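You operate a simulated robot arm through the tools that you are given. There is no shell and no other tool. Be economical: measure what you need, move in short steps, check, and stop when the job is done.

Carry out the task below with a simulated robot arm. There is one attempt and no reset: what you move stays moved.

JOB
Wash the dusty patch off the sill with the soapy sponge.
Fine: move the battery off it to the plant shelf first; dip the sponge in the bucket and put it back after. What is to be rubbed or washed off counts as gone when no trace of it is left.
Where things are to end (x, y in the base frame): green-ended battery within 0.06 m of [0.81, -0.6].
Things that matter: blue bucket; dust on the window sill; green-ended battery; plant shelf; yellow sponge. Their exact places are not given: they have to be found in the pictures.

It is judged by the outcome, as a careful person would: the job done as asked, and still so three seconds after it is handed in. It fails if anything else is knocked over, pushed out of place, dropped, spilled or broken.

ROBOT AND FRAMES
A 7-joint arm with a two-finger parallel gripper on a trunk, on a base that drives. Base frame: it is fixed to the floor where the robot stands at the start and does not move with it; the origin is under the middle of the robot, x ahead of it, y to its left, z up. Lengths are in m, angles in rad, forces in N, time in s.
With the tool pointing down near the work surface it reaches from about 0.34 to 0.76 m from the robot's upright axis, wherever it stands. Its first joint turns from -2.007 to 2.007 rad. Places, roughly: dust on the window sill [1, 1.2, 0.6]; green-ended battery [1, 1, 0.5]; plant shelf [0.8, -0.3, 0.6]. Payload 3.91 kg.
The TCP is the grasp point between the finger pads, 0.03 m short of the fingertips. In the tool frame z runs along the fingers and y along their closing line. The gripper opens to 0.11 m. The fingers are 0.02 m wide and 0.01 m thick; the gripper's body (0.048 by 0.112 m) begins 0.055 m behind the TCP.
Orientation is told as [roll, pitch, yaw] about the base's x, y, z axes, in that order, counted from this pose: with the fingers straight down and closing along the base's y, the tool's x points along the base's -x, its y along +y and its z along -z.

CONTROLS
- The arm moves only by the tool servo_tool. Its argument "commands" is one flat list of numbers, 7 for each row, row after row: the shift along the base's x, y, z in units of 20 mm (1.0 is 20 mm), then the turn, a rotation vector about the base's x, y, z in units of 6 degrees (1.0 is 6 degrees), then the closure in counts, from 0 (fully open) to 255 (shut). In form: [dx, dy, dz, rx, ry, rz, jaw, dx, dy, dz, rx, ry, rz, jaw, ...]. A call has 1 to 20 rows; each row shifts and turns the commanded pose from where the row before left it. A call with a number of a shift or a turn outside -1 to 1 is refused whole. A row lasts 0.2 s, in which the tool goes at most 0.05 m and 0.15 rad; a call with a longer step from one row to the next is refused whole, and so is a gripper value outside its range. Where a pose cannot be reached the arm comes as near as it can. A force on the tool above 40 N (or 10 N above the force at the start of the call, whichever is more), or a blocked arm, ends the call early, and 0.2 s more pass. Each finger travels about 0.108 m/s and halts on what it meets, pressing with about 34 N; the grip force reading is that of the motor and also rises with nothing between the fingers. The clock runs only during rows and for 0.2 s after the last one: add rows that do not move to give the fingers time. The reply holds the time, the measured pose of the TCP, the force on the tool along the base axes, the opening and the grip force, in the units named above and with some noise, with the torque about the TCP (base axes, N m) and any sound that the robot's microphone picked up, and new pictures: "pictures" is both (left out), scene, wrist or none.
- Cameras (640 x 400 px; columns grow to the right, rows downward): "scene" is now at [0.0125, 0.1698, 1.3541]; the picture's right is [0.24, -0.97, 0.00], its down [-0.76, -0.19, -0.62] and it looks along [0.60, 0.15, -0.78] (base axes); focal length 276 px, centre (320, 200). "wrist" rides on the gripper at [0.072, 0.017, -0.103] in the tool frame; the picture's right is [-0.23, 0.97, 0.00], its down [-0.76, -0.18, -0.62] and it looks along [-0.61, -0.14, 0.78] (tool axes); focal length 222 px, centre (320, 200).
- slide_trunk(by): slides the trunk up (or, below 0, down) by that many m; the arm and the scene camera ride with it, the base frame stays. It gives what a move gives, with no picture.
- steer(legs): drives the robot by 1 to 6 legs, each [ahead, turn to the left] in m and rad, along the robot's own axes; the way and the turn of a leg run together, so that a leg with both is an arc; at most 1.5 m and 3.142 rad a leg. The arm and the cameras ride along, it lands a little off, and it stops where it bumps. It gives what a move gives, and a new picture of the scene camera.
- head_to(pan, tilt): turns the head with the scene camera to pan (to the left, within 2.705 rad either way) and tilt (down, from -0.506 to 1.204), counted from straight ahead of the robot. It gives what a move gives, and a new picture of the scene camera.
- point_at(camera, pixels): for up to 12 pixels [column, row] of the newest picture of that camera ("zoom" is the newest enlarged one), the place [x, y, z] in the base frame of the surface seen there, good to about 0.002 m. The clock stands still meanwhile.
- inspect(camera, box): a new picture of the part [left, top, right, bottom] of that camera's present view, enlarged. The clock stands still meanwhile.
- job_done(): hands the job in; it is judged then, once.

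Keep the steps short. Do not move on a guess: measure, check each grasp and each placing, and mend mistakes. In all there are 80 turns and 260 pictures (those below and enlarged ones count). Leave the gripper open and the arm clear of the work at the hand-in unless told otherwise, and finish with a single line.

The tools are called after "Call:" as name(argument=value, ...) on one line, values as JSON. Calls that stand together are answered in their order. servo_tool: Moves the arm, as the interface text tells. Its arguments: {"type":"object","properties":{"commands":{"type":"array","items":{"type":"number"}},"pictures":{"type":"string","enum":["both","scene","wrist","none"]}},"required":["commands"]} The other tools are called the same way: slide_trunk (by) slides the trunk up or down; steer (legs) drives the base; head_to (pan, tilt) turns the head that bears the scene camera; point_at (camera, pixels) gives the place of the surface under pixels of a picture; inspect (camera, box) takes an enlarged picture of a part of a camera's view; job_done () hands the job in.

At the start:

```text
clock: 0.0
ee_pos: [0.221, 0.3518, 0.7878]
tcp_rot: [0.0, 0.0, 0.225]
ft_force: [-0.7, 0.5, -0.1]
torque: [-0.02, 0.01, 0.02]
grip_width: 0.1098
grasp_force: 0.0
trunk travel left (down, up): [-0.475, 0.515]
robot x, y, heading: [-0.0011, 0.0013, -0.004]
head pan, tilt: [0.241, 0.899]
```

scene: 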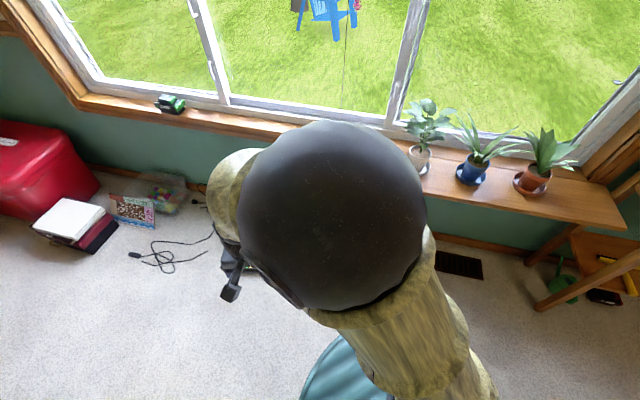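
wrist: 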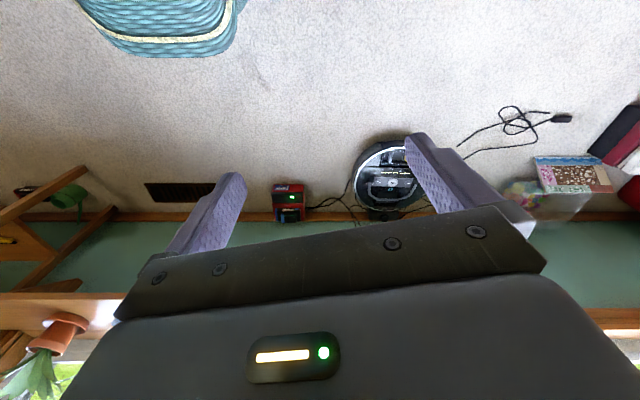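

I see a green object on the sill at about (170,104) and plants on the right. I'll enlarge that part and measure some places.

Call:
inspect(camera="scene", box=[80, 70, 320, 220])

Call:
point_at(camera="scene", pixels=[[170, 104], [120, 103], [205, 115], [240, 122], [290, 130], [420, 165], [470, 175], [535, 185], [590, 205], [500, 195], [560, 205], [320, 390]])

Call:
head_to(pan=0.9, tilt=0.8)

Call:
head_to(pan=-0.9, tilt=0.8)

```text
2.67 times, centred on (200, 145) of scene
```

zoom: 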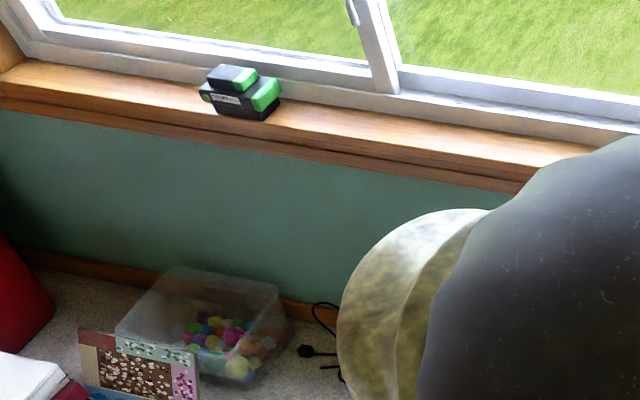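

```text
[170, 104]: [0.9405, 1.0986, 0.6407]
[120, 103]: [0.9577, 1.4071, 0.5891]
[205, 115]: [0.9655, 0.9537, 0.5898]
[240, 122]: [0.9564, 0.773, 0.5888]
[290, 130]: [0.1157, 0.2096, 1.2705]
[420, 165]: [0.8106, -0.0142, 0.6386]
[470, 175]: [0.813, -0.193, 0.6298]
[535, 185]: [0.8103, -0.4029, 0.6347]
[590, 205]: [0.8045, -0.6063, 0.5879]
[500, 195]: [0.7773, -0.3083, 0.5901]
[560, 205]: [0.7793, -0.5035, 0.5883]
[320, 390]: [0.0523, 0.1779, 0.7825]
```

```text
clock: 1.0
ee_pos: [0.2216, 0.3529, 0.7881]
tcp_rot: [0.0, 0.0, 0.223]
ft_force: [-0.4, -0.1, -0.1]
torque: [0.0, 0.0, 0.0]
grip_width: 0.1099
grasp_force: 0.1
trunk travel left (down, up): [-0.475, 0.515]
robot x, y, heading: [-0.0004, 0.0013, -0.001]
head pan, tilt: [0.901, 0.799]
```

scene: 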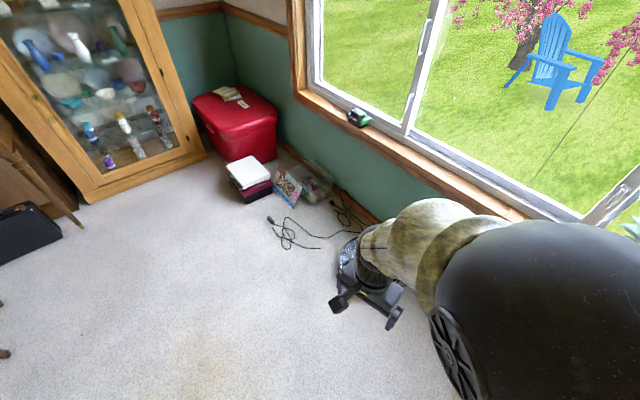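

```text
clock: 2.8
ee_pos: [0.2229, 0.3529, 0.7887]
tcp_rot: [-0.002, 0.0, 0.223]
ft_force: [0.6, -0.4, -0.3]
torque: [-0.01, -0.01, -0.01]
grip_width: 0.1101
grasp_force: 0.2
trunk travel left (down, up): [-0.475, 0.515]
robot x, y, heading: [-0.0005, -0.0006, -0.001]
head pan, tilt: [-0.901, 0.799]
```

scene: 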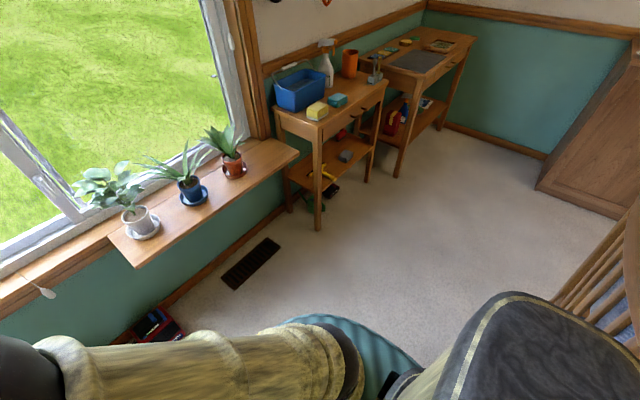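

The blue bucket is at (300,90) and the yellow sponge at (317,110). There is also a teal block at (338,100). I'll enlarge and measure them.

Call:
inspect(camera="scene", box=[240, 40, 400, 140])

Call:
point_at(camera="scene", pixels=[[317, 107], [317, 116], [338, 99], [276, 80], [298, 112], [325, 95], [300, 70], [300, 88], [320, 121], [285, 114], [350, 100], [327, 65]])

```text
4.00 times, centred on (320, 90) of scene
```

zoom: 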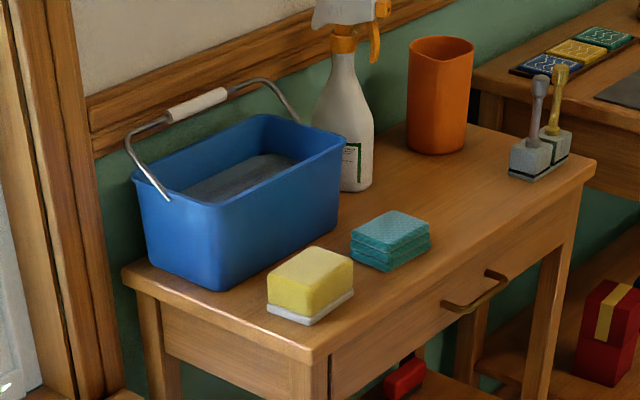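

```text
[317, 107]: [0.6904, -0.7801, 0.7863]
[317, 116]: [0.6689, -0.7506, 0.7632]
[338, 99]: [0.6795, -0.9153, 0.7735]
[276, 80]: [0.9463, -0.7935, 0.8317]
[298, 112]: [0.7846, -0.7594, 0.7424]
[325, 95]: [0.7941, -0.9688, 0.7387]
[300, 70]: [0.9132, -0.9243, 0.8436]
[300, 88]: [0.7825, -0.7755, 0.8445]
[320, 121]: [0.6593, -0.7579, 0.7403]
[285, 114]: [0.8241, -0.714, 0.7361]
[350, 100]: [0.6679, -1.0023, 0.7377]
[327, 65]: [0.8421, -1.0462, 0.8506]
```

Next I need the floor clearance near the sill, so I'll look left again and measure.

Call:
head_to(pan=0.9, tilt=0.8)

Call:
point_at(camera="scene", pixels=[[340, 300], [392, 318], [350, 250], [272, 222], [290, 245], [248, 200], [300, 205], [230, 180], [357, 117], [250, 165], [320, 190], [200, 300]])

Call:
inspect(camera="scene", box=[310, 80, 450, 168])

Call:
point_at(camera="zoom", pixels=[[210, 135], [210, 160], [180, 160], [250, 180], [250, 160], [290, 150], [120, 120], [380, 250], [200, 200], [290, 110], [330, 210], [300, 230]])

```text
clock: 4.6
ee_pos: [0.2226, 0.3525, 0.7885]
tcp_rot: [0.001, 0.0, 0.224]
ft_force: [0.7, 0.5, 0.2]
torque: [-0.02, 0.02, 0.02]
grip_width: 0.1099
grasp_force: 0.1
trunk travel left (down, up): [-0.475, 0.515]
robot x, y, heading: [-0.0004, 0.0017, -0.002]
head pan, tilt: [0.901, 0.799]
```

scene: 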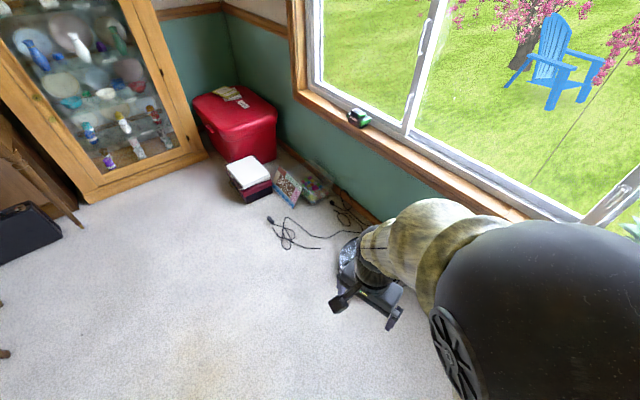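

```text
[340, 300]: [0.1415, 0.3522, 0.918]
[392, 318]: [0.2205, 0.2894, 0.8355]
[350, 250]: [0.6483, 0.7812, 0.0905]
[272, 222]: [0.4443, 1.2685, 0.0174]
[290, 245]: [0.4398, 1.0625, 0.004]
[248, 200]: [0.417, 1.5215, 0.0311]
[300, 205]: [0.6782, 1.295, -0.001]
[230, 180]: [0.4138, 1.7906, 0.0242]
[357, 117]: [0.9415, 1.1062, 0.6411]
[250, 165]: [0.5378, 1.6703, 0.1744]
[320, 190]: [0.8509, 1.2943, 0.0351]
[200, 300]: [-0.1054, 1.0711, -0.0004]
```

```text
4.55 times, centred on (380, 124) of scene
```

zoom: 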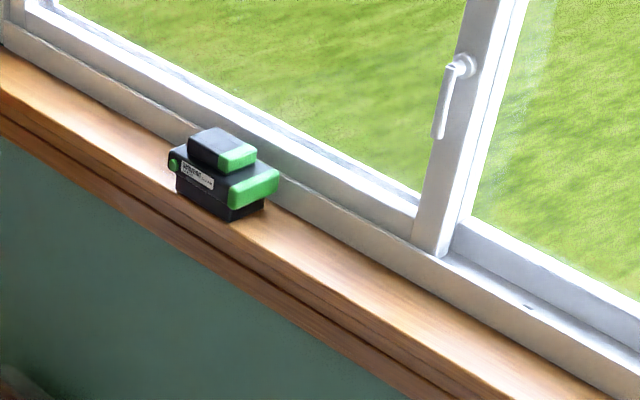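

```text
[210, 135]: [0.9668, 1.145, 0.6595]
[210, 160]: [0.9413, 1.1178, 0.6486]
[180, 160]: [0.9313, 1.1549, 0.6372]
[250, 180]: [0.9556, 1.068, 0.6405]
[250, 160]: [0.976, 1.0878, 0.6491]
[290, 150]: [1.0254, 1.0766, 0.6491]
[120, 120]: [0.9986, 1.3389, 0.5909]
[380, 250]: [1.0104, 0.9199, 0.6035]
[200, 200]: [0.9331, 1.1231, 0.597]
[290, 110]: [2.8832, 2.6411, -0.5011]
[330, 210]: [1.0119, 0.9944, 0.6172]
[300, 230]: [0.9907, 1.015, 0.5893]
```

I need the base's footprint and the roomba's and cord's edges, so I'll measure them in the wrist picture.

Call:
servo_tool(commands=[0, 0, 0, 0, 0, 0, 0], pictures="wrist")

Call:
point_at(camera="wrist", pixels=[[90, 10], [115, 45], [165, 54], [220, 40], [240, 5], [355, 190], [365, 150], [400, 138], [460, 150], [510, 110], [560, 117], [500, 130]])

```text
clock: 5.0
ee_pos: [0.2221, 0.3525, 0.7885]
tcp_rot: [0.001, -0.001, 0.223]
ft_force: [0.3, 0.5, -0.6]
torque: [-0.03, 0.0, -0.02]
grip_width: 0.11
grasp_force: 0.1
trunk travel left (down, up): [-0.475, 0.515]
robot x, y, heading: [0.0005, -0.0016, 0.002]
head pan, tilt: [0.901, 0.799]
```

wrist: 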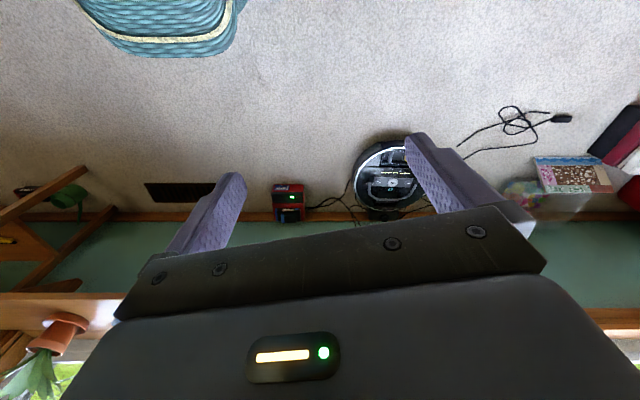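

```text
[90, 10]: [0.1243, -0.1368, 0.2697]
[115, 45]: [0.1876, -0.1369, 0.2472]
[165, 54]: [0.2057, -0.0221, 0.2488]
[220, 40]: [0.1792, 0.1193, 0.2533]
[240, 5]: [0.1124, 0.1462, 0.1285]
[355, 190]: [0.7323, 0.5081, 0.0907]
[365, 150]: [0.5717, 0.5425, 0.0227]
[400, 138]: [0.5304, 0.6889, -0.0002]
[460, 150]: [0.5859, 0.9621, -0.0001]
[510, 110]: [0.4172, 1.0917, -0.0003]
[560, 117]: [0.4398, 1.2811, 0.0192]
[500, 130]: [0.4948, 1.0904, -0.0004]
```

The base reaches about 0.21 ahead of its middle. The roomba edge is at x≥0.53 and the cord at x≥0.42, y≥0.95. I'll stand at about (0.3, 0.85), which is clear of both: turn, drive, turn back.

Call:
steer(legs=[[0, 1.23], [0.9, 0], [0, -1.23]])

Call:
head_to(pan=0.35, tilt=0.85)

```text
clock: 6.5
ee_pos: [0.1365, 0.395, 0.7879]
tcp_rot: [0.001, -0.003, 0.451]
ft_force: [0.0, 0.6, 0.2]
torque: [0.03, 0.01, -0.02]
grip_width: 0.1099
grasp_force: 0.0
trunk travel left (down, up): [-0.475, 0.515]
robot x, y, heading: [0.0023, -0.0008, 0.227]
head pan, tilt: [0.901, 0.799]
stopped in leg 1: the robot was blocked; the commanded pose is now the measured one
```

scene: 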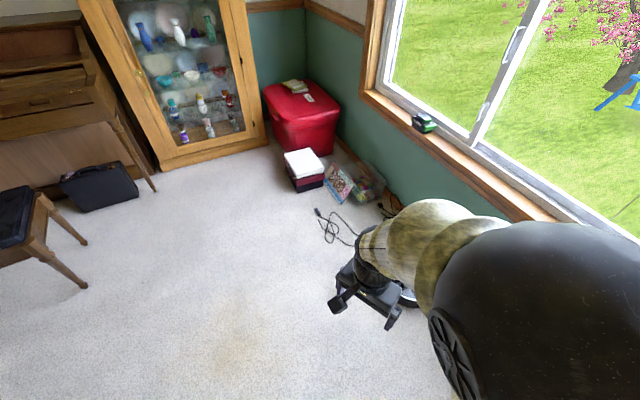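

```text
clock: 7.5
ee_pos: [0.1364, 0.3946, 0.7888]
tcp_rot: [0.001, -0.001, 0.452]
ft_force: [0.4, -0.5, -0.3]
torque: [0.03, 0.03, 0.03]
grip_width: 0.1103
grasp_force: 0.0
trunk travel left (down, up): [-0.475, 0.515]
robot x, y, heading: [0.0009, -0.0013, 0.222]
head pan, tilt: [0.351, 0.85]
```

scene: 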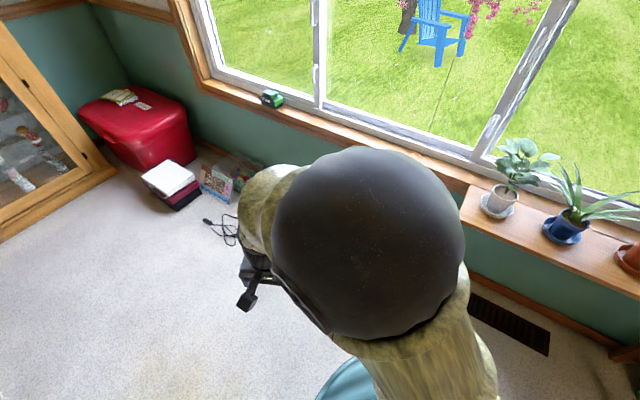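

The turn was blocked at 0.227 rad. Something is close by, so I'll look around the base.

Call:
head_to(pan=2.6, tilt=1.0)

Call:
head_to(pan=-2.6, tilt=1.0)

Call:
head_to(pan=-1.5, tilt=1.1)

```text
clock: 9.6
ee_pos: [0.1363, 0.3945, 0.7888]
tcp_rot: [-0.001, 0.001, 0.452]
ft_force: [0.2, -0.5, -0.1]
torque: [-0.03, 0.03, -0.01]
grip_width: 0.1099
grasp_force: 0.0
trunk travel left (down, up): [-0.475, 0.515]
robot x, y, heading: [0.002, -0.0044, 0.224]
head pan, tilt: [2.601, 1.0]
```

scene: 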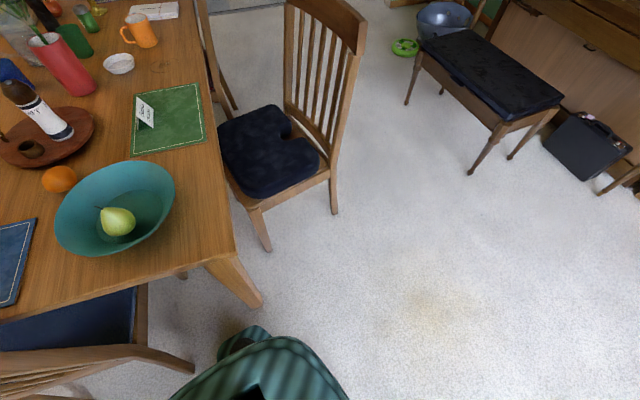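

```text
clock: 13.7
ee_pos: [0.1366, 0.3933, 0.7885]
tcp_rot: [0.0, 0.001, 0.453]
ft_force: [-0.3, -0.3, 0.6]
torque: [0.0, 0.0, 0.01]
grip_width: 0.11
grasp_force: 0.1
trunk travel left (down, up): [-0.475, 0.515]
robot x, y, heading: [0.0013, -0.0011, 0.219]
head pan, tilt: [-2.601, 1.0]
```

scene: 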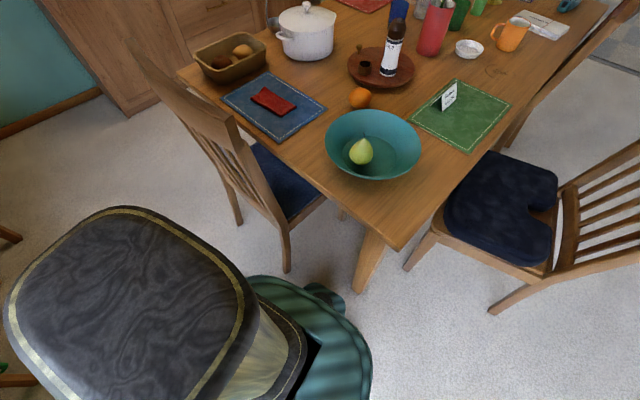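

```text
clock: 15.0
ee_pos: [0.1373, 0.3944, 0.7875]
tcp_rot: [0.0, 0.001, 0.453]
ft_force: [0.4, 0.0, 0.8]
torque: [0.01, -0.01, -0.02]
grip_width: 0.1101
grasp_force: 0.1
trunk travel left (down, up): [-0.475, 0.515]
robot x, y, heading: [0.0016, -0.0017, 0.223]
head pan, tilt: [-1.499, 1.1]
```

scene: 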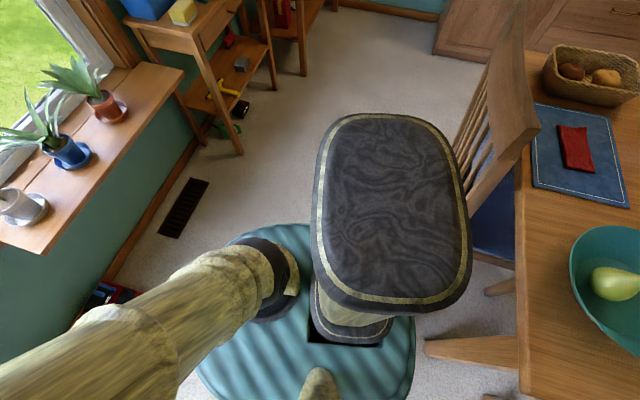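

A chair and the table are close behind. I'll go ahead about 0.2 m first, then turn left and drive.

Call:
steer(legs=[[0.2, 0], [0, 1.224]])

```text
clock: 19.6
ee_pos: [-0.1292, 0.309, 0.7877]
tcp_rot: [0.0, 0.0, 1.662]
ft_force: [0.4, 0.6, -0.6]
torque: [0.0, 0.02, 0.02]
grip_width: 0.11
grasp_force: 0.1
trunk travel left (down, up): [-0.475, 0.515]
robot x, y, heading: [0.1925, 0.0416, 1.439]
head pan, tilt: [-1.499, 1.1]
```

scene: 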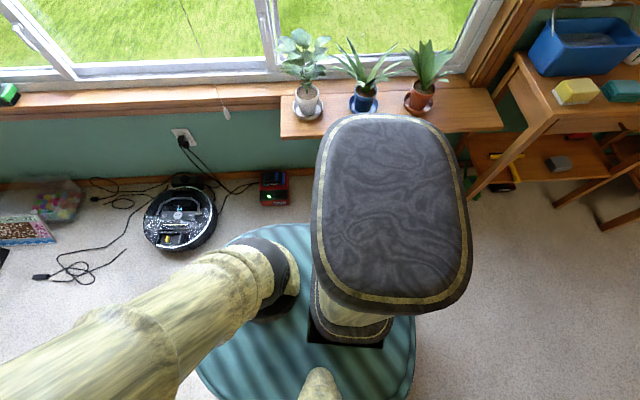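

Turned freely. I'll drive along and turn back to face the sill.

Call:
steer(legs=[[0.81, 0], [0, -1.439]])

Call:
head_to(pan=0.35, tilt=0.85)

```text
clock: 22.8
ee_pos: [-0.049, 0.8968, 0.7861]
tcp_rot: [-0.001, 0.006, 1.665]
ft_force: [0.8, 0.3, -0.7]
torque: [-0.11, 0.05, 0.02]
grip_width: 0.1098
grasp_force: 0.0
trunk travel left (down, up): [-0.475, 0.515]
robot x, y, heading: [0.2723, 0.6313, 1.442]
head pan, tilt: [-1.499, 1.1]
stopped in leg 1: the robot was blocked; the commanded pose is now the measured one
```

scene: 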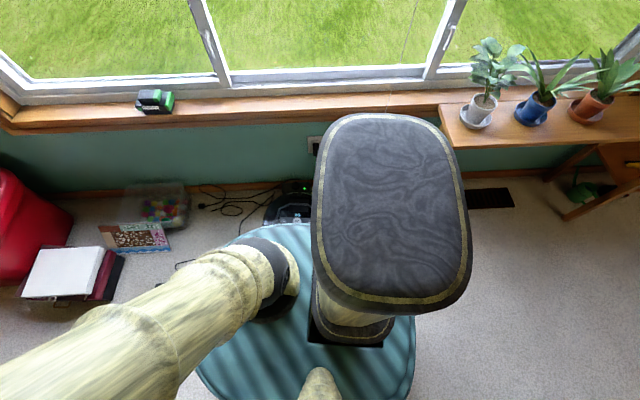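

```text
clock: 24.6
ee_pos: [-0.0506, 0.8947, 0.7879]
tcp_rot: [0.0, 0.001, 1.664]
ft_force: [-0.4, 0.6, -0.5]
torque: [0.01, 0.0, 0.01]
grip_width: 0.11
grasp_force: 0.1
trunk travel left (down, up): [-0.475, 0.515]
robot x, y, heading: [0.272, 0.6271, 1.435]
head pan, tilt: [0.351, 0.85]
```

scene: 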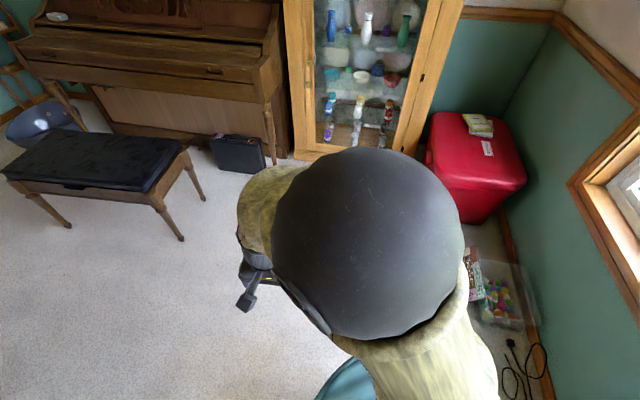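

Blocked again at (0.272, 0.63), perhaps touching the roomba on the right. I'll look there and measure.

Call:
head_to(pan=-1.2, tilt=1.2)

Call:
inspect(camera="scene", box=[80, 150, 400, 400])

```text
clock: 26.2
ee_pos: [-0.0505, 0.8951, 0.7876]
tcp_rot: [-0.001, 0.0, 1.666]
ft_force: [0.9, -0.5, 0.9]
torque: [0.0, 0.02, -0.01]
grip_width: 0.1098
grasp_force: 0.1
trunk travel left (down, up): [-0.475, 0.515]
robot x, y, heading: [0.2739, 0.6316, 1.437]
head pan, tilt: [-1.201, 1.201]
```

scene: 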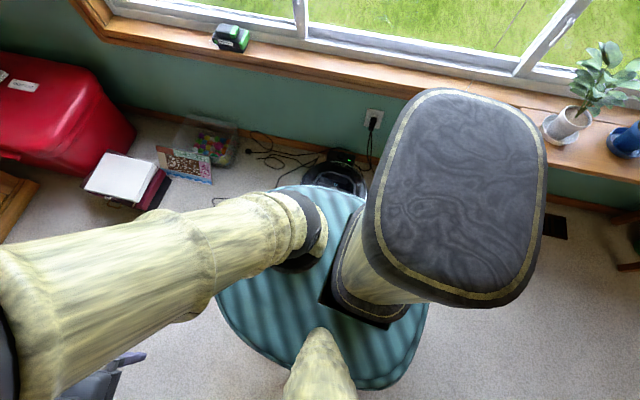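

```text
1.60 times, centred on (240, 275) of scene
```

zoom: 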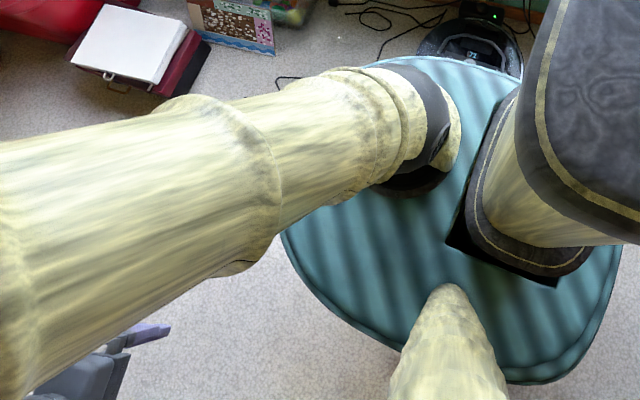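

Call:
point_at(camera="scene", pixels=[[270, 195], [320, 183], [350, 192], [218, 300], [245, 355], [335, 195], [310, 172], [340, 178], [365, 185], [345, 165], [330, 152], [415, 370]])

```text
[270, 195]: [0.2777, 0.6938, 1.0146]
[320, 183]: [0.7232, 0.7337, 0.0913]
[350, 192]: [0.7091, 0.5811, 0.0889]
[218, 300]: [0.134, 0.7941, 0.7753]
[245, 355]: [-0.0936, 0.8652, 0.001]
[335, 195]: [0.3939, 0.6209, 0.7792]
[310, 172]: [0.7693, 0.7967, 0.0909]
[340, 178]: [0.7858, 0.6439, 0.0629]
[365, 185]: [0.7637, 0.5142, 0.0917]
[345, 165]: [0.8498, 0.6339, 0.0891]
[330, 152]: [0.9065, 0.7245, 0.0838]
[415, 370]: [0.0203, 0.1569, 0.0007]
```

The teal deck hides the floor near the roomba. I'll use the wrist view to see the base and what touches it.

Call:
servo_tool(commands=[0, 0, 0, 0, 0, 0, 0], pictures="wrist")

Call:
head_to(pan=-0.6, tilt=1.2)

```text
clock: 26.6
ee_pos: [-0.0495, 0.8938, 0.7884]
tcp_rot: [0.0, 0.0, 1.666]
ft_force: [-0.2, -0.9, 0.7]
torque: [-0.03, 0.03, -0.01]
grip_width: 0.1102
grasp_force: 0.0
trunk travel left (down, up): [-0.475, 0.515]
robot x, y, heading: [0.2684, 0.6287, 1.437]
head pan, tilt: [-1.201, 1.201]
```

wrist: 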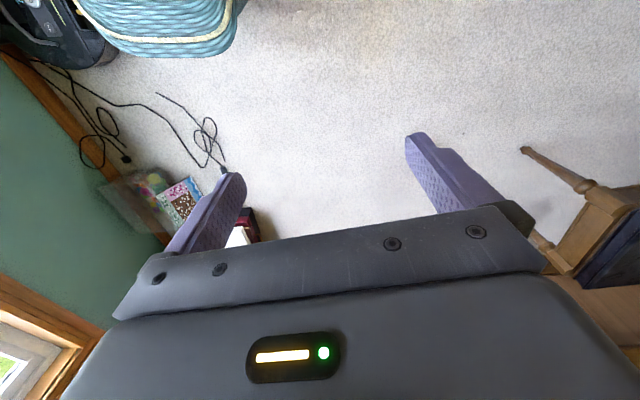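

```text
clock: 27.6
ee_pos: [-0.0494, 0.8945, 0.7879]
tcp_rot: [0.001, 0.0, 1.666]
ft_force: [-0.5, 0.3, 0.2]
torque: [0.01, 0.01, 0.02]
grip_width: 0.1101
grasp_force: 0.1
trunk travel left (down, up): [-0.475, 0.515]
robot x, y, heading: [0.2753, 0.6314, 1.438]
head pan, tilt: [-0.6, 1.201]
```

scene: 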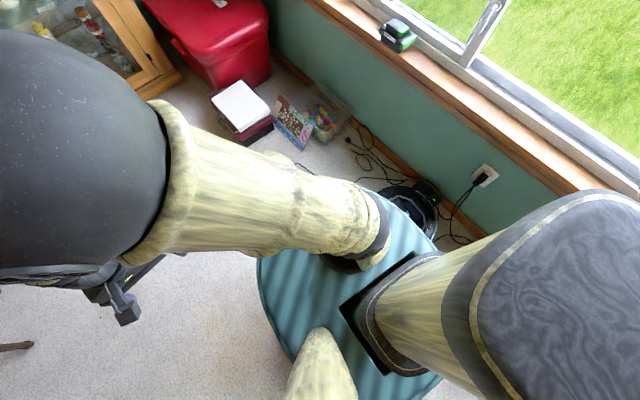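

Call:
point_at(camera="wrist", pixels=[[112, 50], [95, 40], [80, 20], [85, 65], [60, 65], [150, 55], [225, 45], [240, 15], [220, 140], [220, 168], [160, 95], [110, 100]])

Call:
inspect(camera="wrist", box=[0, 0, 260, 160])

```text
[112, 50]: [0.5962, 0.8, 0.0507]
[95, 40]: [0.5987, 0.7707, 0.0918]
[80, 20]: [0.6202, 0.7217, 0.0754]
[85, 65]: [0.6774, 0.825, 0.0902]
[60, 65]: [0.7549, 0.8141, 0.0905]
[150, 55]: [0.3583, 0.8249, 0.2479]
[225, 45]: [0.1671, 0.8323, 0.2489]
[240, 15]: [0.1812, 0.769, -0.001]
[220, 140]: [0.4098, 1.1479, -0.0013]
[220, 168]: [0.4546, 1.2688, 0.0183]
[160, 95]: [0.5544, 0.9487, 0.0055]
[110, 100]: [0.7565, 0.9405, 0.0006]
```

```text
2.46 times, centred on (130, 80) of wrist
```

zoom: 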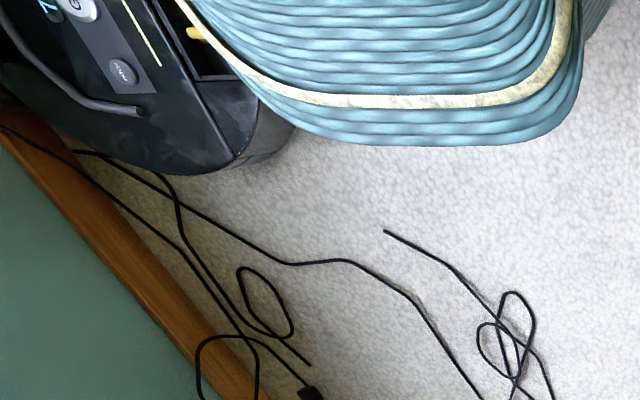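

I'll measure the base outline against the roomba in this enlarged picture.

Call:
point_at(camera="zoom", pixels=[[195, 10], [205, 30], [240, 70], [265, 95], [300, 120], [582, 60], [575, 95], [605, 15], [225, 60], [250, 160], [290, 130], [400, 140]])

Call:
head_to(pan=1.3, tilt=1.0)

```text
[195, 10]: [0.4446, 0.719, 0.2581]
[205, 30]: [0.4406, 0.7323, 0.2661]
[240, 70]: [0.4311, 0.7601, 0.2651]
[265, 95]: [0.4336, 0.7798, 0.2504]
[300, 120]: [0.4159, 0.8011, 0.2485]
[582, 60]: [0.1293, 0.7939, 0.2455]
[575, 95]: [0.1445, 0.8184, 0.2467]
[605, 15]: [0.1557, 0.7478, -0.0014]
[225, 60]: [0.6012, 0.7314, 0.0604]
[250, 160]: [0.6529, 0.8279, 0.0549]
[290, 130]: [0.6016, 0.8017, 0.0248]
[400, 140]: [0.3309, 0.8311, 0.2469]
```

```text
clock: 29.5
ee_pos: [-0.0502, 0.895, 0.7881]
tcp_rot: [0.0, -0.002, 1.667]
ft_force: [0.5, -0.2, -0.3]
torque: [0.01, 0.0, 0.02]
grip_width: 0.1099
grasp_force: 0.1
trunk travel left (down, up): [-0.475, 0.515]
robot x, y, heading: [0.2743, 0.6303, 1.437]
head pan, tilt: [1.3, 1.0]
```

scene: 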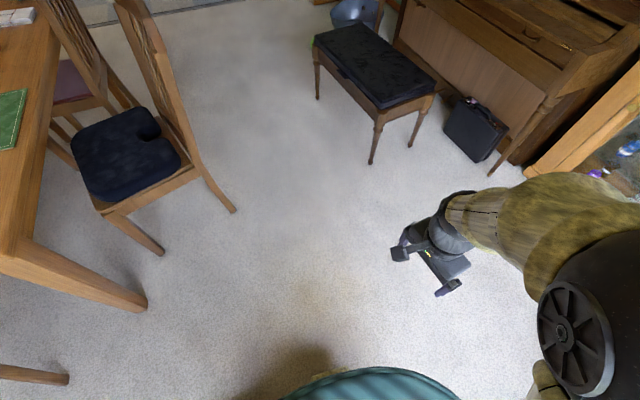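

The base rim sits about 0.13 m from the roomba, so there is probably a safety margin around it. I'll swing a little left past it, then come right again, staying clear of the cord.

Call:
steer(legs=[[-0.05, 0], [0, 0.3], [0.16, 0], [0, -0.45], [0.1, 0]])

```text
clock: 34.5
ee_pos: [-0.0104, 1.1458, 0.789]
tcp_rot: [0.001, 0.002, 1.514]
ft_force: [-0.3, 0.0, 0.2]
torque: [-0.01, -0.01, -0.02]
grip_width: 0.11
grasp_force: 0.1
trunk travel left (down, up): [-0.475, 0.515]
robot x, y, heading: [0.2696, 0.835, 1.283]
head pan, tilt: [1.3, 1.0]
```

scene: 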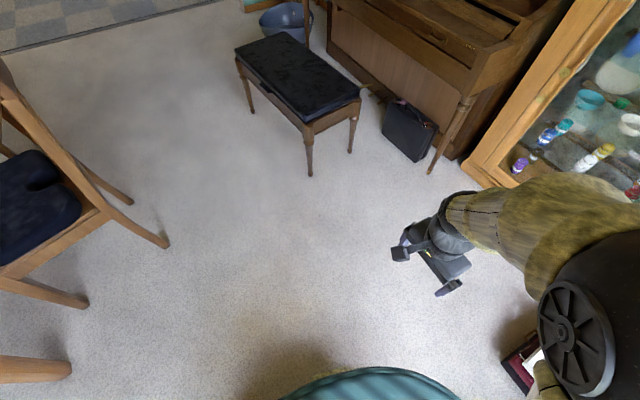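

That worked: I'm at (0.27, 0.835). I'll creep slightly closer on a small arc and look at the sill.

Call:
steer(legs=[[0.03, -0.15]])

Call:
head_to(pan=-0.75, tilt=0.9)

Call:
inspect(camera="scene", box=[240, 20, 480, 170])

```text
clock: 35.5
ee_pos: [0.0496, 1.2116, 0.7873]
tcp_rot: [0.001, 0.003, 1.364]
ft_force: [0.2, -0.1, 0.7]
torque: [0.0, 0.0, 0.02]
grip_width: 0.11
grasp_force: 0.1
trunk travel left (down, up): [-0.475, 0.515]
robot x, y, heading: [0.2779, 0.8582, 1.134]
head pan, tilt: [1.3, 1.0]
```

scene: 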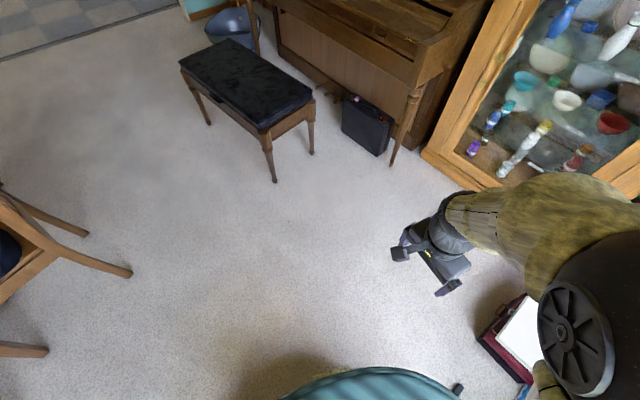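

```text
clock: 37.5
ee_pos: [0.0489, 1.2125, 0.7882]
tcp_rot: [0.001, -0.001, 1.366]
ft_force: [0.4, -0.8, -0.7]
torque: [-0.01, -0.01, 0.02]
grip_width: 0.11
grasp_force: 0.2
trunk travel left (down, up): [-0.475, 0.515]
robot x, y, heading: [0.2734, 0.8634, 1.133]
head pan, tilt: [-0.75, 0.901]
```

scene: 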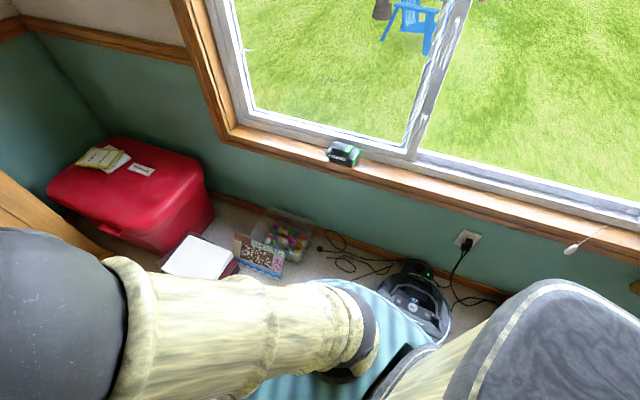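

```text
2.67 times, centred on (360, 95) of scene
```

zoom: 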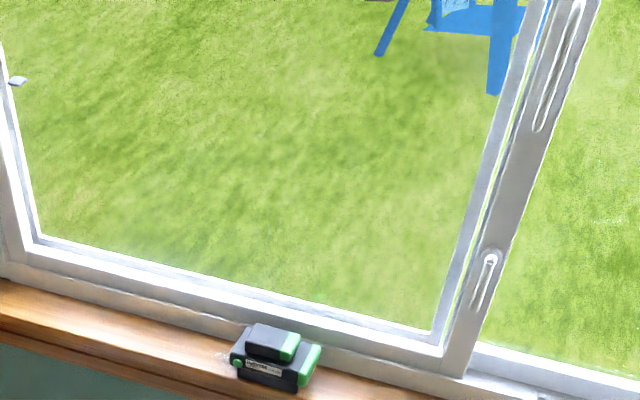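

There is a lighter patch just left of the battery. I'll enlarge it and measure.

Call:
inspect(camera="scene", box=[300, 130, 396, 190])

Call:
point_at(camera="zoom", pixels=[[180, 150], [165, 165], [200, 110], [240, 90], [310, 120], [400, 160], [385, 220], [180, 195], [350, 240], [370, 250], [150, 130], [280, 100]])

```text
6.67 times, centred on (348, 160) of scene
```

zoom: 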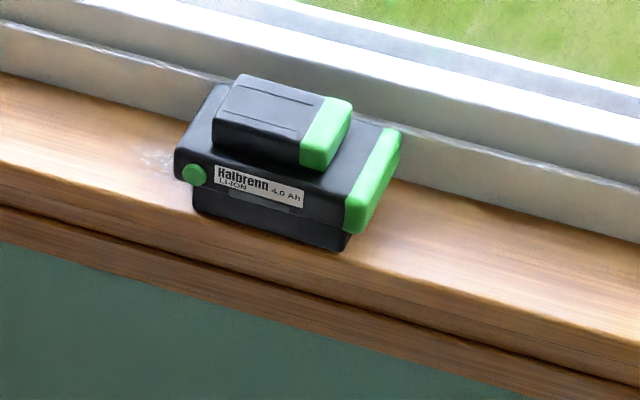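

```text
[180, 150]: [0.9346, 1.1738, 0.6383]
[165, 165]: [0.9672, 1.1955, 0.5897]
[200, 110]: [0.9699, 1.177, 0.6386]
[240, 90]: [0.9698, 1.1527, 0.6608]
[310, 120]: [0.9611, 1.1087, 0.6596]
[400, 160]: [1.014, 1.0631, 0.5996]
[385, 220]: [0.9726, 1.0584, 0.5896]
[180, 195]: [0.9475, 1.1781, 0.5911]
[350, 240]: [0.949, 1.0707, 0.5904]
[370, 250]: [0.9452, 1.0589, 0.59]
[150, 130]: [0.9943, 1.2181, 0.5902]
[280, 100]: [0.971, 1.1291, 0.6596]
```

The battery's upper block spans about y 1.09–1.155, z 0.64–0.66. I'll grip that block along y, away from the window frame. First I'll bring the arm round, turning the yaw to 0.

Call:
servo_tool(commands=[1, 0.3, 0.2, 0, 0, -0.6, 0, 1, 0.3, 0.2, 0, 0, -0.6, 0, 1, 0.3, 0.2, 0, 0, -0.6, 0, 1, 0.3, 0.2, 0, 0, -0.6, 0, 1, 0.3, 0.2, 0, 0, -0.6, 0, 1, 0.3, 0.2, 0, 0, -0.6, 0, 1, 0.3, 0.2, 0, 0, -0.6, 0, 1, 0.3, 0.2, 0, 0, -0.6, 0, 1, 0.3, 0, 0, 0, -0.6, 0, 1, 0.3, 0, 0, 0, -0.6, 0, 1, 0, 0, 0, 0, -0.6, 0, 1, 0, 0, 0, 0, -0.6, 0, 1, 0, 0, 0, 0, -0.6, 0, 1, 0, 0, 0, 0, -0.6, 0, 1, 0, 0, 0, 0, -0.6, 0, 1, 0, 0, 0, 0, -0.6, 0, 1, -0.2, 0, 0, 0, -0.6, 0, 1, -0.2, 0, 0, 0, -0.6, 0, 1, -0.2, 0, 0, 0, -0.6, 0, 1, -0.2, 0, 0, 0, -0.6, 0], pictures="none")

Call:
servo_tool(commands=[1, -0.3, 0, 0, 0, -0.5, 0, 1, -0.3, 0, 0, 0, -0.5, 0, 1, -0.3, 0, 0, 0, 0, 0, 1, -0.3, 0, 0, 0, 0, 0, 1, -0.3, 0, 0, 0, 0, 0, 1, -0.3, 0, 0, 0, 0, 0, 1, -0.3, 0, 0, 0, 0, 0, 1, -0.3, 0, 0, 0, 0, 0, 1, -0.3, 0, 0, 0, 0, 0, 1, -0.3, 0, 0, 0, 0, 0, 1, -0.3, 0, 0, 0, 0, 0, 1, -0.3, 0, 0, 0, 0, 0, 1, -0.3, 0, 0, 0, 0, 0, 1, -0.3, 0, 0, 0, 0, 0, 1, -0.3, 0, 0, 0, 0, 0, 1, -0.3, 0, 0, 0, 0, 0, 1, -0.3, 0, 0, 0, 0, 0, 1, 0, 0, 0, 0, 0, 0])

```text
clock: 41.7
ee_pos: [0.45, 1.2549, 0.819]
tcp_rot: [-0.002, 0.001, 0.105]
ft_force: [-0.4, 0.1, 0.0]
torque: [-0.02, -0.01, -0.01]
grip_width: 0.1102
grasp_force: 0.1
trunk travel left (down, up): [-0.475, 0.515]
robot x, y, heading: [0.2782, 0.8632, 1.138]
head pan, tilt: [-0.75, 0.901]
```

```text
clock: 45.5
ee_pos: [0.8089, 1.1531, 0.8201]
tcp_rot: [0.001, 0.001, 0.004]
ft_force: [-0.6, -0.3, -0.6]
torque: [0.01, -0.01, 0.0]
grip_width: 0.1101
grasp_force: 0.0
trunk travel left (down, up): [-0.475, 0.515]
robot x, y, heading: [0.2788, 0.8639, 1.133]
head pan, tilt: [-0.75, 0.901]
```

scene: 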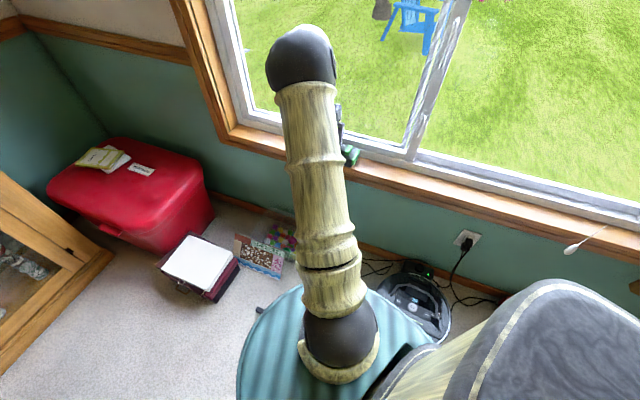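
wrist: 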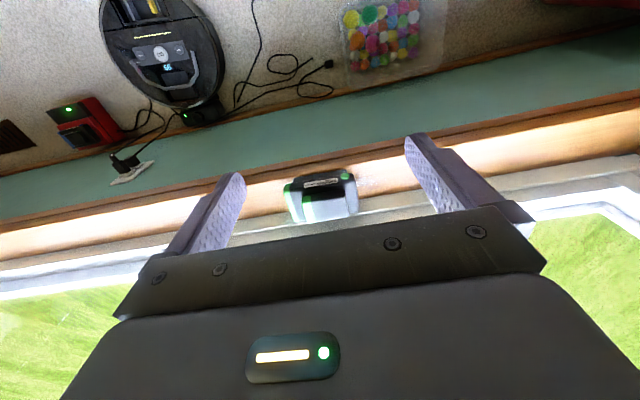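

Battery visible at (320,195), with dust to its right at about (370,180). I'll enlarge and measure.

Call:
inspect(camera="wrist", box=[250, 150, 410, 250])

Call:
point_at(camera="wrist", pixels=[[304, 195], [304, 205], [342, 190], [342, 203], [322, 185], [322, 203], [322, 210], [322, 216], [290, 205], [355, 190], [365, 185], [385, 182]])

```text
4.00 times, centred on (330, 200) of wrist
```

zoom: 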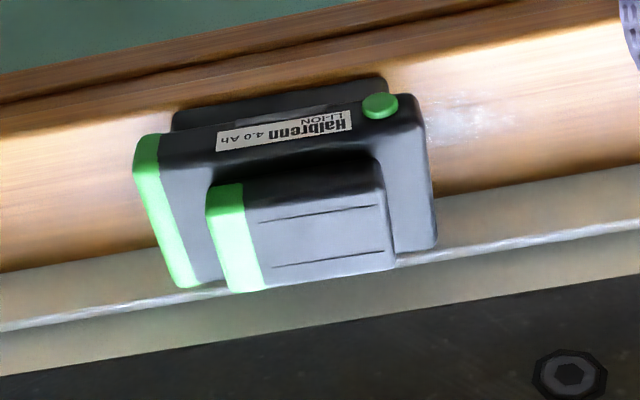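

```text
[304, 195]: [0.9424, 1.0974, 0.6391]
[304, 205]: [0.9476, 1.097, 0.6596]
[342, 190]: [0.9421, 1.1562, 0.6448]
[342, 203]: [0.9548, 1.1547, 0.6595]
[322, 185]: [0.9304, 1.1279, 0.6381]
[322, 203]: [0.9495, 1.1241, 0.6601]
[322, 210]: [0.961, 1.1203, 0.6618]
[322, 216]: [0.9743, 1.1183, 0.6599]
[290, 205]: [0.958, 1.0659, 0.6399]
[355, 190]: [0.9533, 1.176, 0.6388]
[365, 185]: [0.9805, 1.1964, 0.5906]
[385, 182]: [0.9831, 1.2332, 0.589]
```

Call:
point_at(camera="zoom", pixels=[[212, 212], [250, 212], [378, 190], [235, 287], [392, 262], [265, 285], [145, 140], [190, 285], [432, 245], [415, 120], [450, 120], [500, 130]])

```text
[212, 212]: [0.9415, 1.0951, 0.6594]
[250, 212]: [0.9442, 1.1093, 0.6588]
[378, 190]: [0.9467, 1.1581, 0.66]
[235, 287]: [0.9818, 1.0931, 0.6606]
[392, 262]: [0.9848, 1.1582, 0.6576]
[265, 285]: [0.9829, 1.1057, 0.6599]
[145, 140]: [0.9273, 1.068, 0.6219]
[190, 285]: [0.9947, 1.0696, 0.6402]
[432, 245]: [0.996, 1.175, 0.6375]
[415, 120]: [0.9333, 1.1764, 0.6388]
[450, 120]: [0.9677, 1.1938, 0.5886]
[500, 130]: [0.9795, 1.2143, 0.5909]
```

Block: x 0.942–0.984, y 1.094–1.159, top 0.66; centre (0.963, 1.1265). I'll move above it.

Call:
servo_tool(commands=[0.9625, -0.166, -0.5, 0, 0, 0, 0, 0.9625, -0.166, -0.5, 0, 0, 0, 0, 0.9625, -0.166, -0.5, 0, 0, 0, 0, 0.9625, -0.166, -0.5, 0, 0, 0, 0, 0.9625, -0.166, -0.5, 0, 0, 0, 0, 0.9625, -0.166, -0.5, 0, 0, 0, 0, 0.9625, -0.166, -0.5, 0, 0, 0, 0, 0.9625, -0.166, -0.5, 0, 0, 0, 0, 0, 0, 0, 0, 0, 0, 0])

```text
clock: 47.5
ee_pos: [0.964, 1.1272, 0.7389]
tcp_rot: [0.0, 0.001, 0.004]
ft_force: [0.4, -0.8, -0.4]
torque: [0.0, 0.01, 0.02]
grip_width: 0.1103
grasp_force: 0.1
trunk travel left (down, up): [-0.475, 0.515]
robot x, y, heading: [0.2752, 0.8617, 1.134]
head pan, tilt: [-0.75, 0.901]
```

scene: 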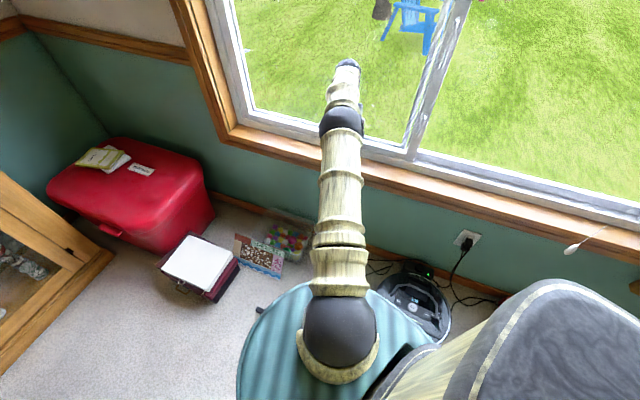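
wrist: 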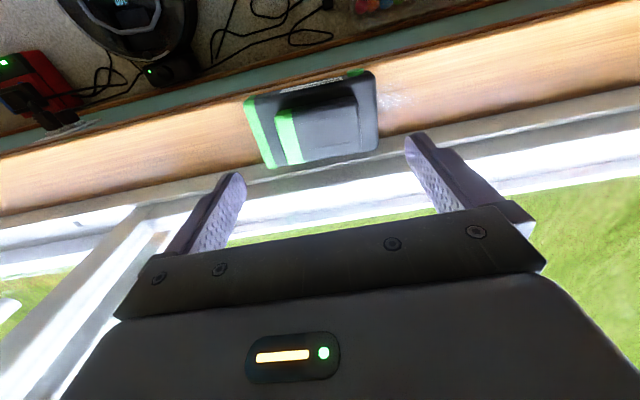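

Aligned. I'll lower to z 0.671 and close.

Call:
servo_tool(commands=[0, 0, -0.85, 0, 0, 0, 0, 0, 0, -0.85, 0, 0, 0, 0, 0, 0, -0.85, 0, 0, 0, 0, 0, 0, -0.85, 0, 0, 0, 0, 0, 0, 0, 0, 0, 0, 0], pictures="wrist")

Call:
servo_tool(commands=[0, 0, 0, 0, 0, 0, 80, 0, 0, 0, 0, 0, 0, 160, 0, 0, 0, 0, 0, 0, 255, 0, 0, 0, 0, 0, 0, 255, 0, 0, 0, 0, 0, 0, 255], pictures="wrist")

```text
clock: 48.7
ee_pos: [0.962, 1.1271, 0.6722]
tcp_rot: [0.001, 0.004, 0.003]
ft_force: [0.2, -0.4, -0.1]
torque: [0.01, 0.02, 0.0]
grip_width: 0.1102
grasp_force: 0.0
trunk travel left (down, up): [-0.475, 0.515]
robot x, y, heading: [0.2751, 0.8652, 1.137]
head pan, tilt: [-0.75, 0.901]
```

wrist: 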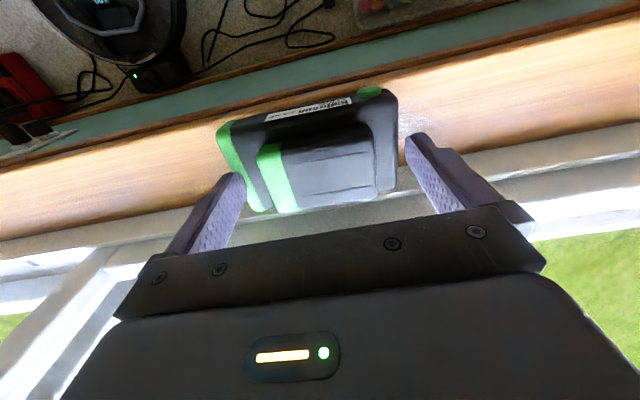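

```text
clock: 49.9
ee_pos: [0.9641, 1.1268, 0.672]
tcp_rot: [0.0, 0.0, 0.003]
ft_force: [-0.2, -1.5, -0.7]
torque: [0.07, 0.0, 0.02]
grip_width: 0.0703
grasp_force: 33.9
trunk travel left (down, up): [-0.475, 0.515]
robot x, y, heading: [0.2781, 0.8649, 1.133]
head pan, tilt: [-0.75, 0.901]
```

wrist: 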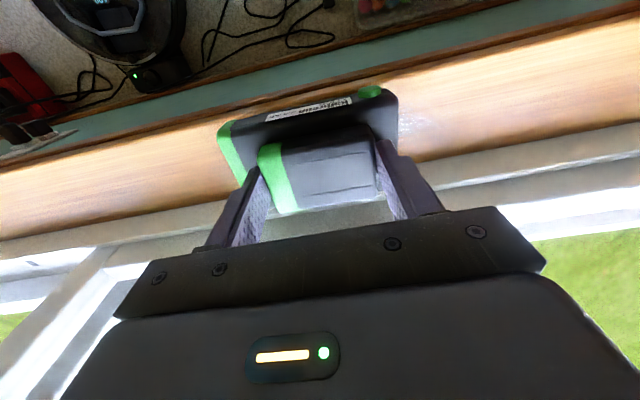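

Gripped at 0.070 m and 34 N. I'll lift a little and check.

Call:
servo_tool(commands=[0, 0, 0.5, 0, 0, 0, 255, 0, 0, 0.5, 0, 0, 0, 255, 0, 0, 1, 0, 0, 0, 255, 0, 0, 1, 0, 0, 0, 255, 0, 0, 1, 0, 0, 0, 255, 0, 0, 1, 0, 0, 0, 255, 0, 0, 0, 0, 0, 0, 255])

```text
clock: 51.5
ee_pos: [0.9634, 1.1265, 0.7724]
tcp_rot: [-0.001, 0.001, 0.004]
ft_force: [-0.3, 0.2, -4.5]
torque: [-0.05, 0.0, 0.02]
grip_width: 0.0698
grasp_force: 33.6
trunk travel left (down, up): [-0.475, 0.515]
robot x, y, heading: [0.2788, 0.8626, 1.134]
head pan, tilt: [-0.75, 0.901]
```

scene: 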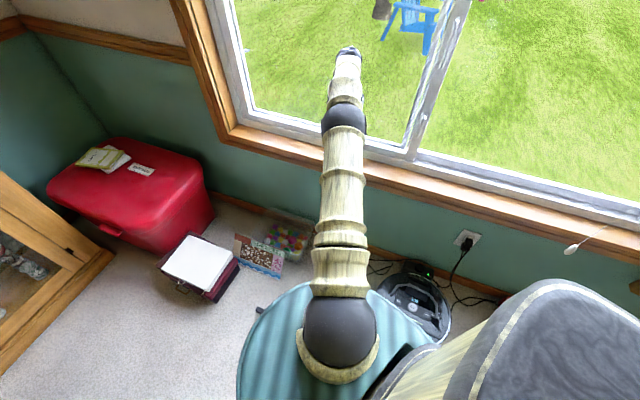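
wrist: 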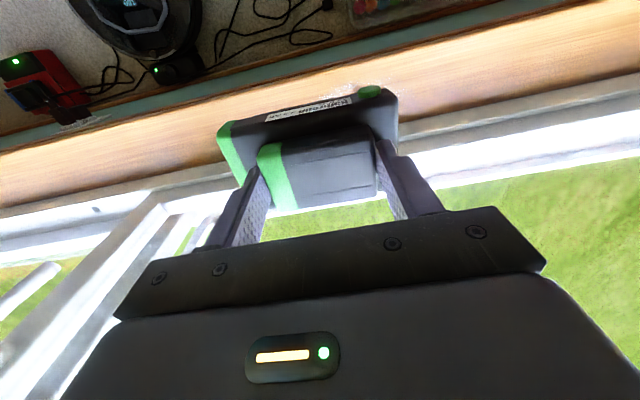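

Held firmly (4.5 N). I'll retract to a compact pose and view the dust.

Call:
servo_tool(commands=[-1, 0, 0.3, 0, 0, 0, 255, -1, 0, 0.3, 0, 0, 0, 255, -1, 0, 0.3, 0, 0, 0, 255, -1, 0, 0.3, 0, 0, 0, 255, -1, 0, 0.3, 0, 0, 0, 255, -1, 0, 0.3, 0, 0, 0, 255, -1, 0, 0.3, 0, 0, 0, 255, -1, 0, 0.3, 0, 0, 0, 255, -1, 0, 0.3, 0, 0, 0, 255, -1, 0, 0.3, 0, 0, 0, 255, -1, 0, 0, 0, 0, 0, 255, -1, 0, 0, 0, 0, 0, 255, -1, 0, 0, 0, 0, 0, 255, -1, 0, 0, 0, 0, 0, 255, -1, 0, 0, 0, 0, 0, 255, -1, 0, 0, 0, 0, 0, 255, -1, 0, 0, 0, 0, 0, 255])

Call:
inspect(camera="scene", box=[296, 120, 424, 200])

```text
clock: 55.1
ee_pos: [0.6224, 1.1272, 0.8315]
tcp_rot: [-0.001, -0.001, 0.003]
ft_force: [-0.2, -0.3, -4.6]
torque: [-0.01, 0.0, 0.04]
grip_width: 0.0697
grasp_force: 33.3
trunk travel left (down, up): [-0.475, 0.515]
robot x, y, heading: [0.277, 0.8612, 1.135]
head pan, tilt: [-0.75, 0.901]
```

scene: 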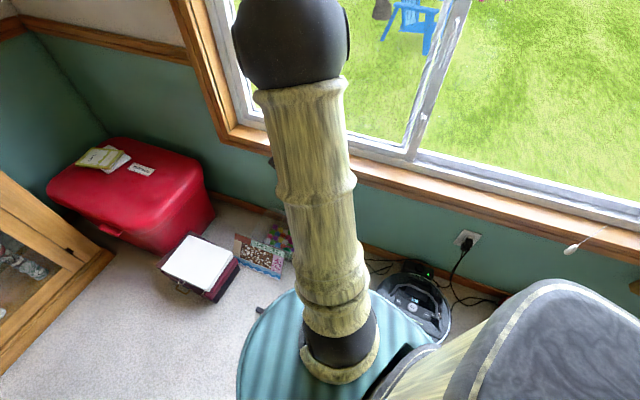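
wrist: 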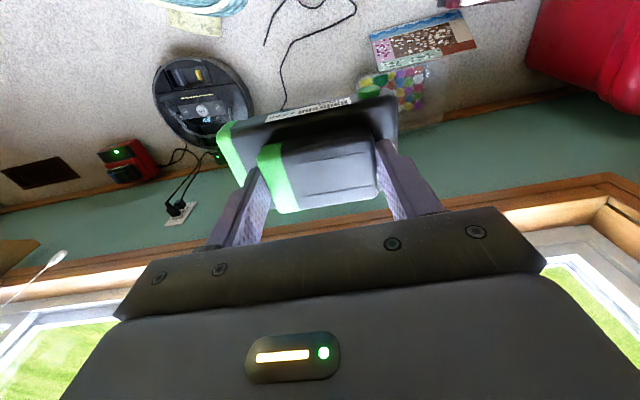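

```text
5.00 times, centred on (360, 160) of scene
```

zoom: 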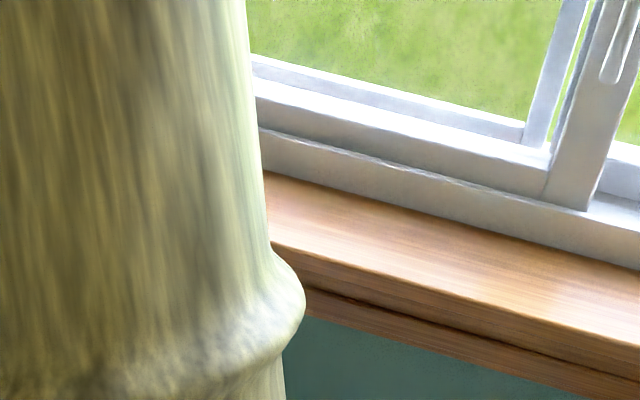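

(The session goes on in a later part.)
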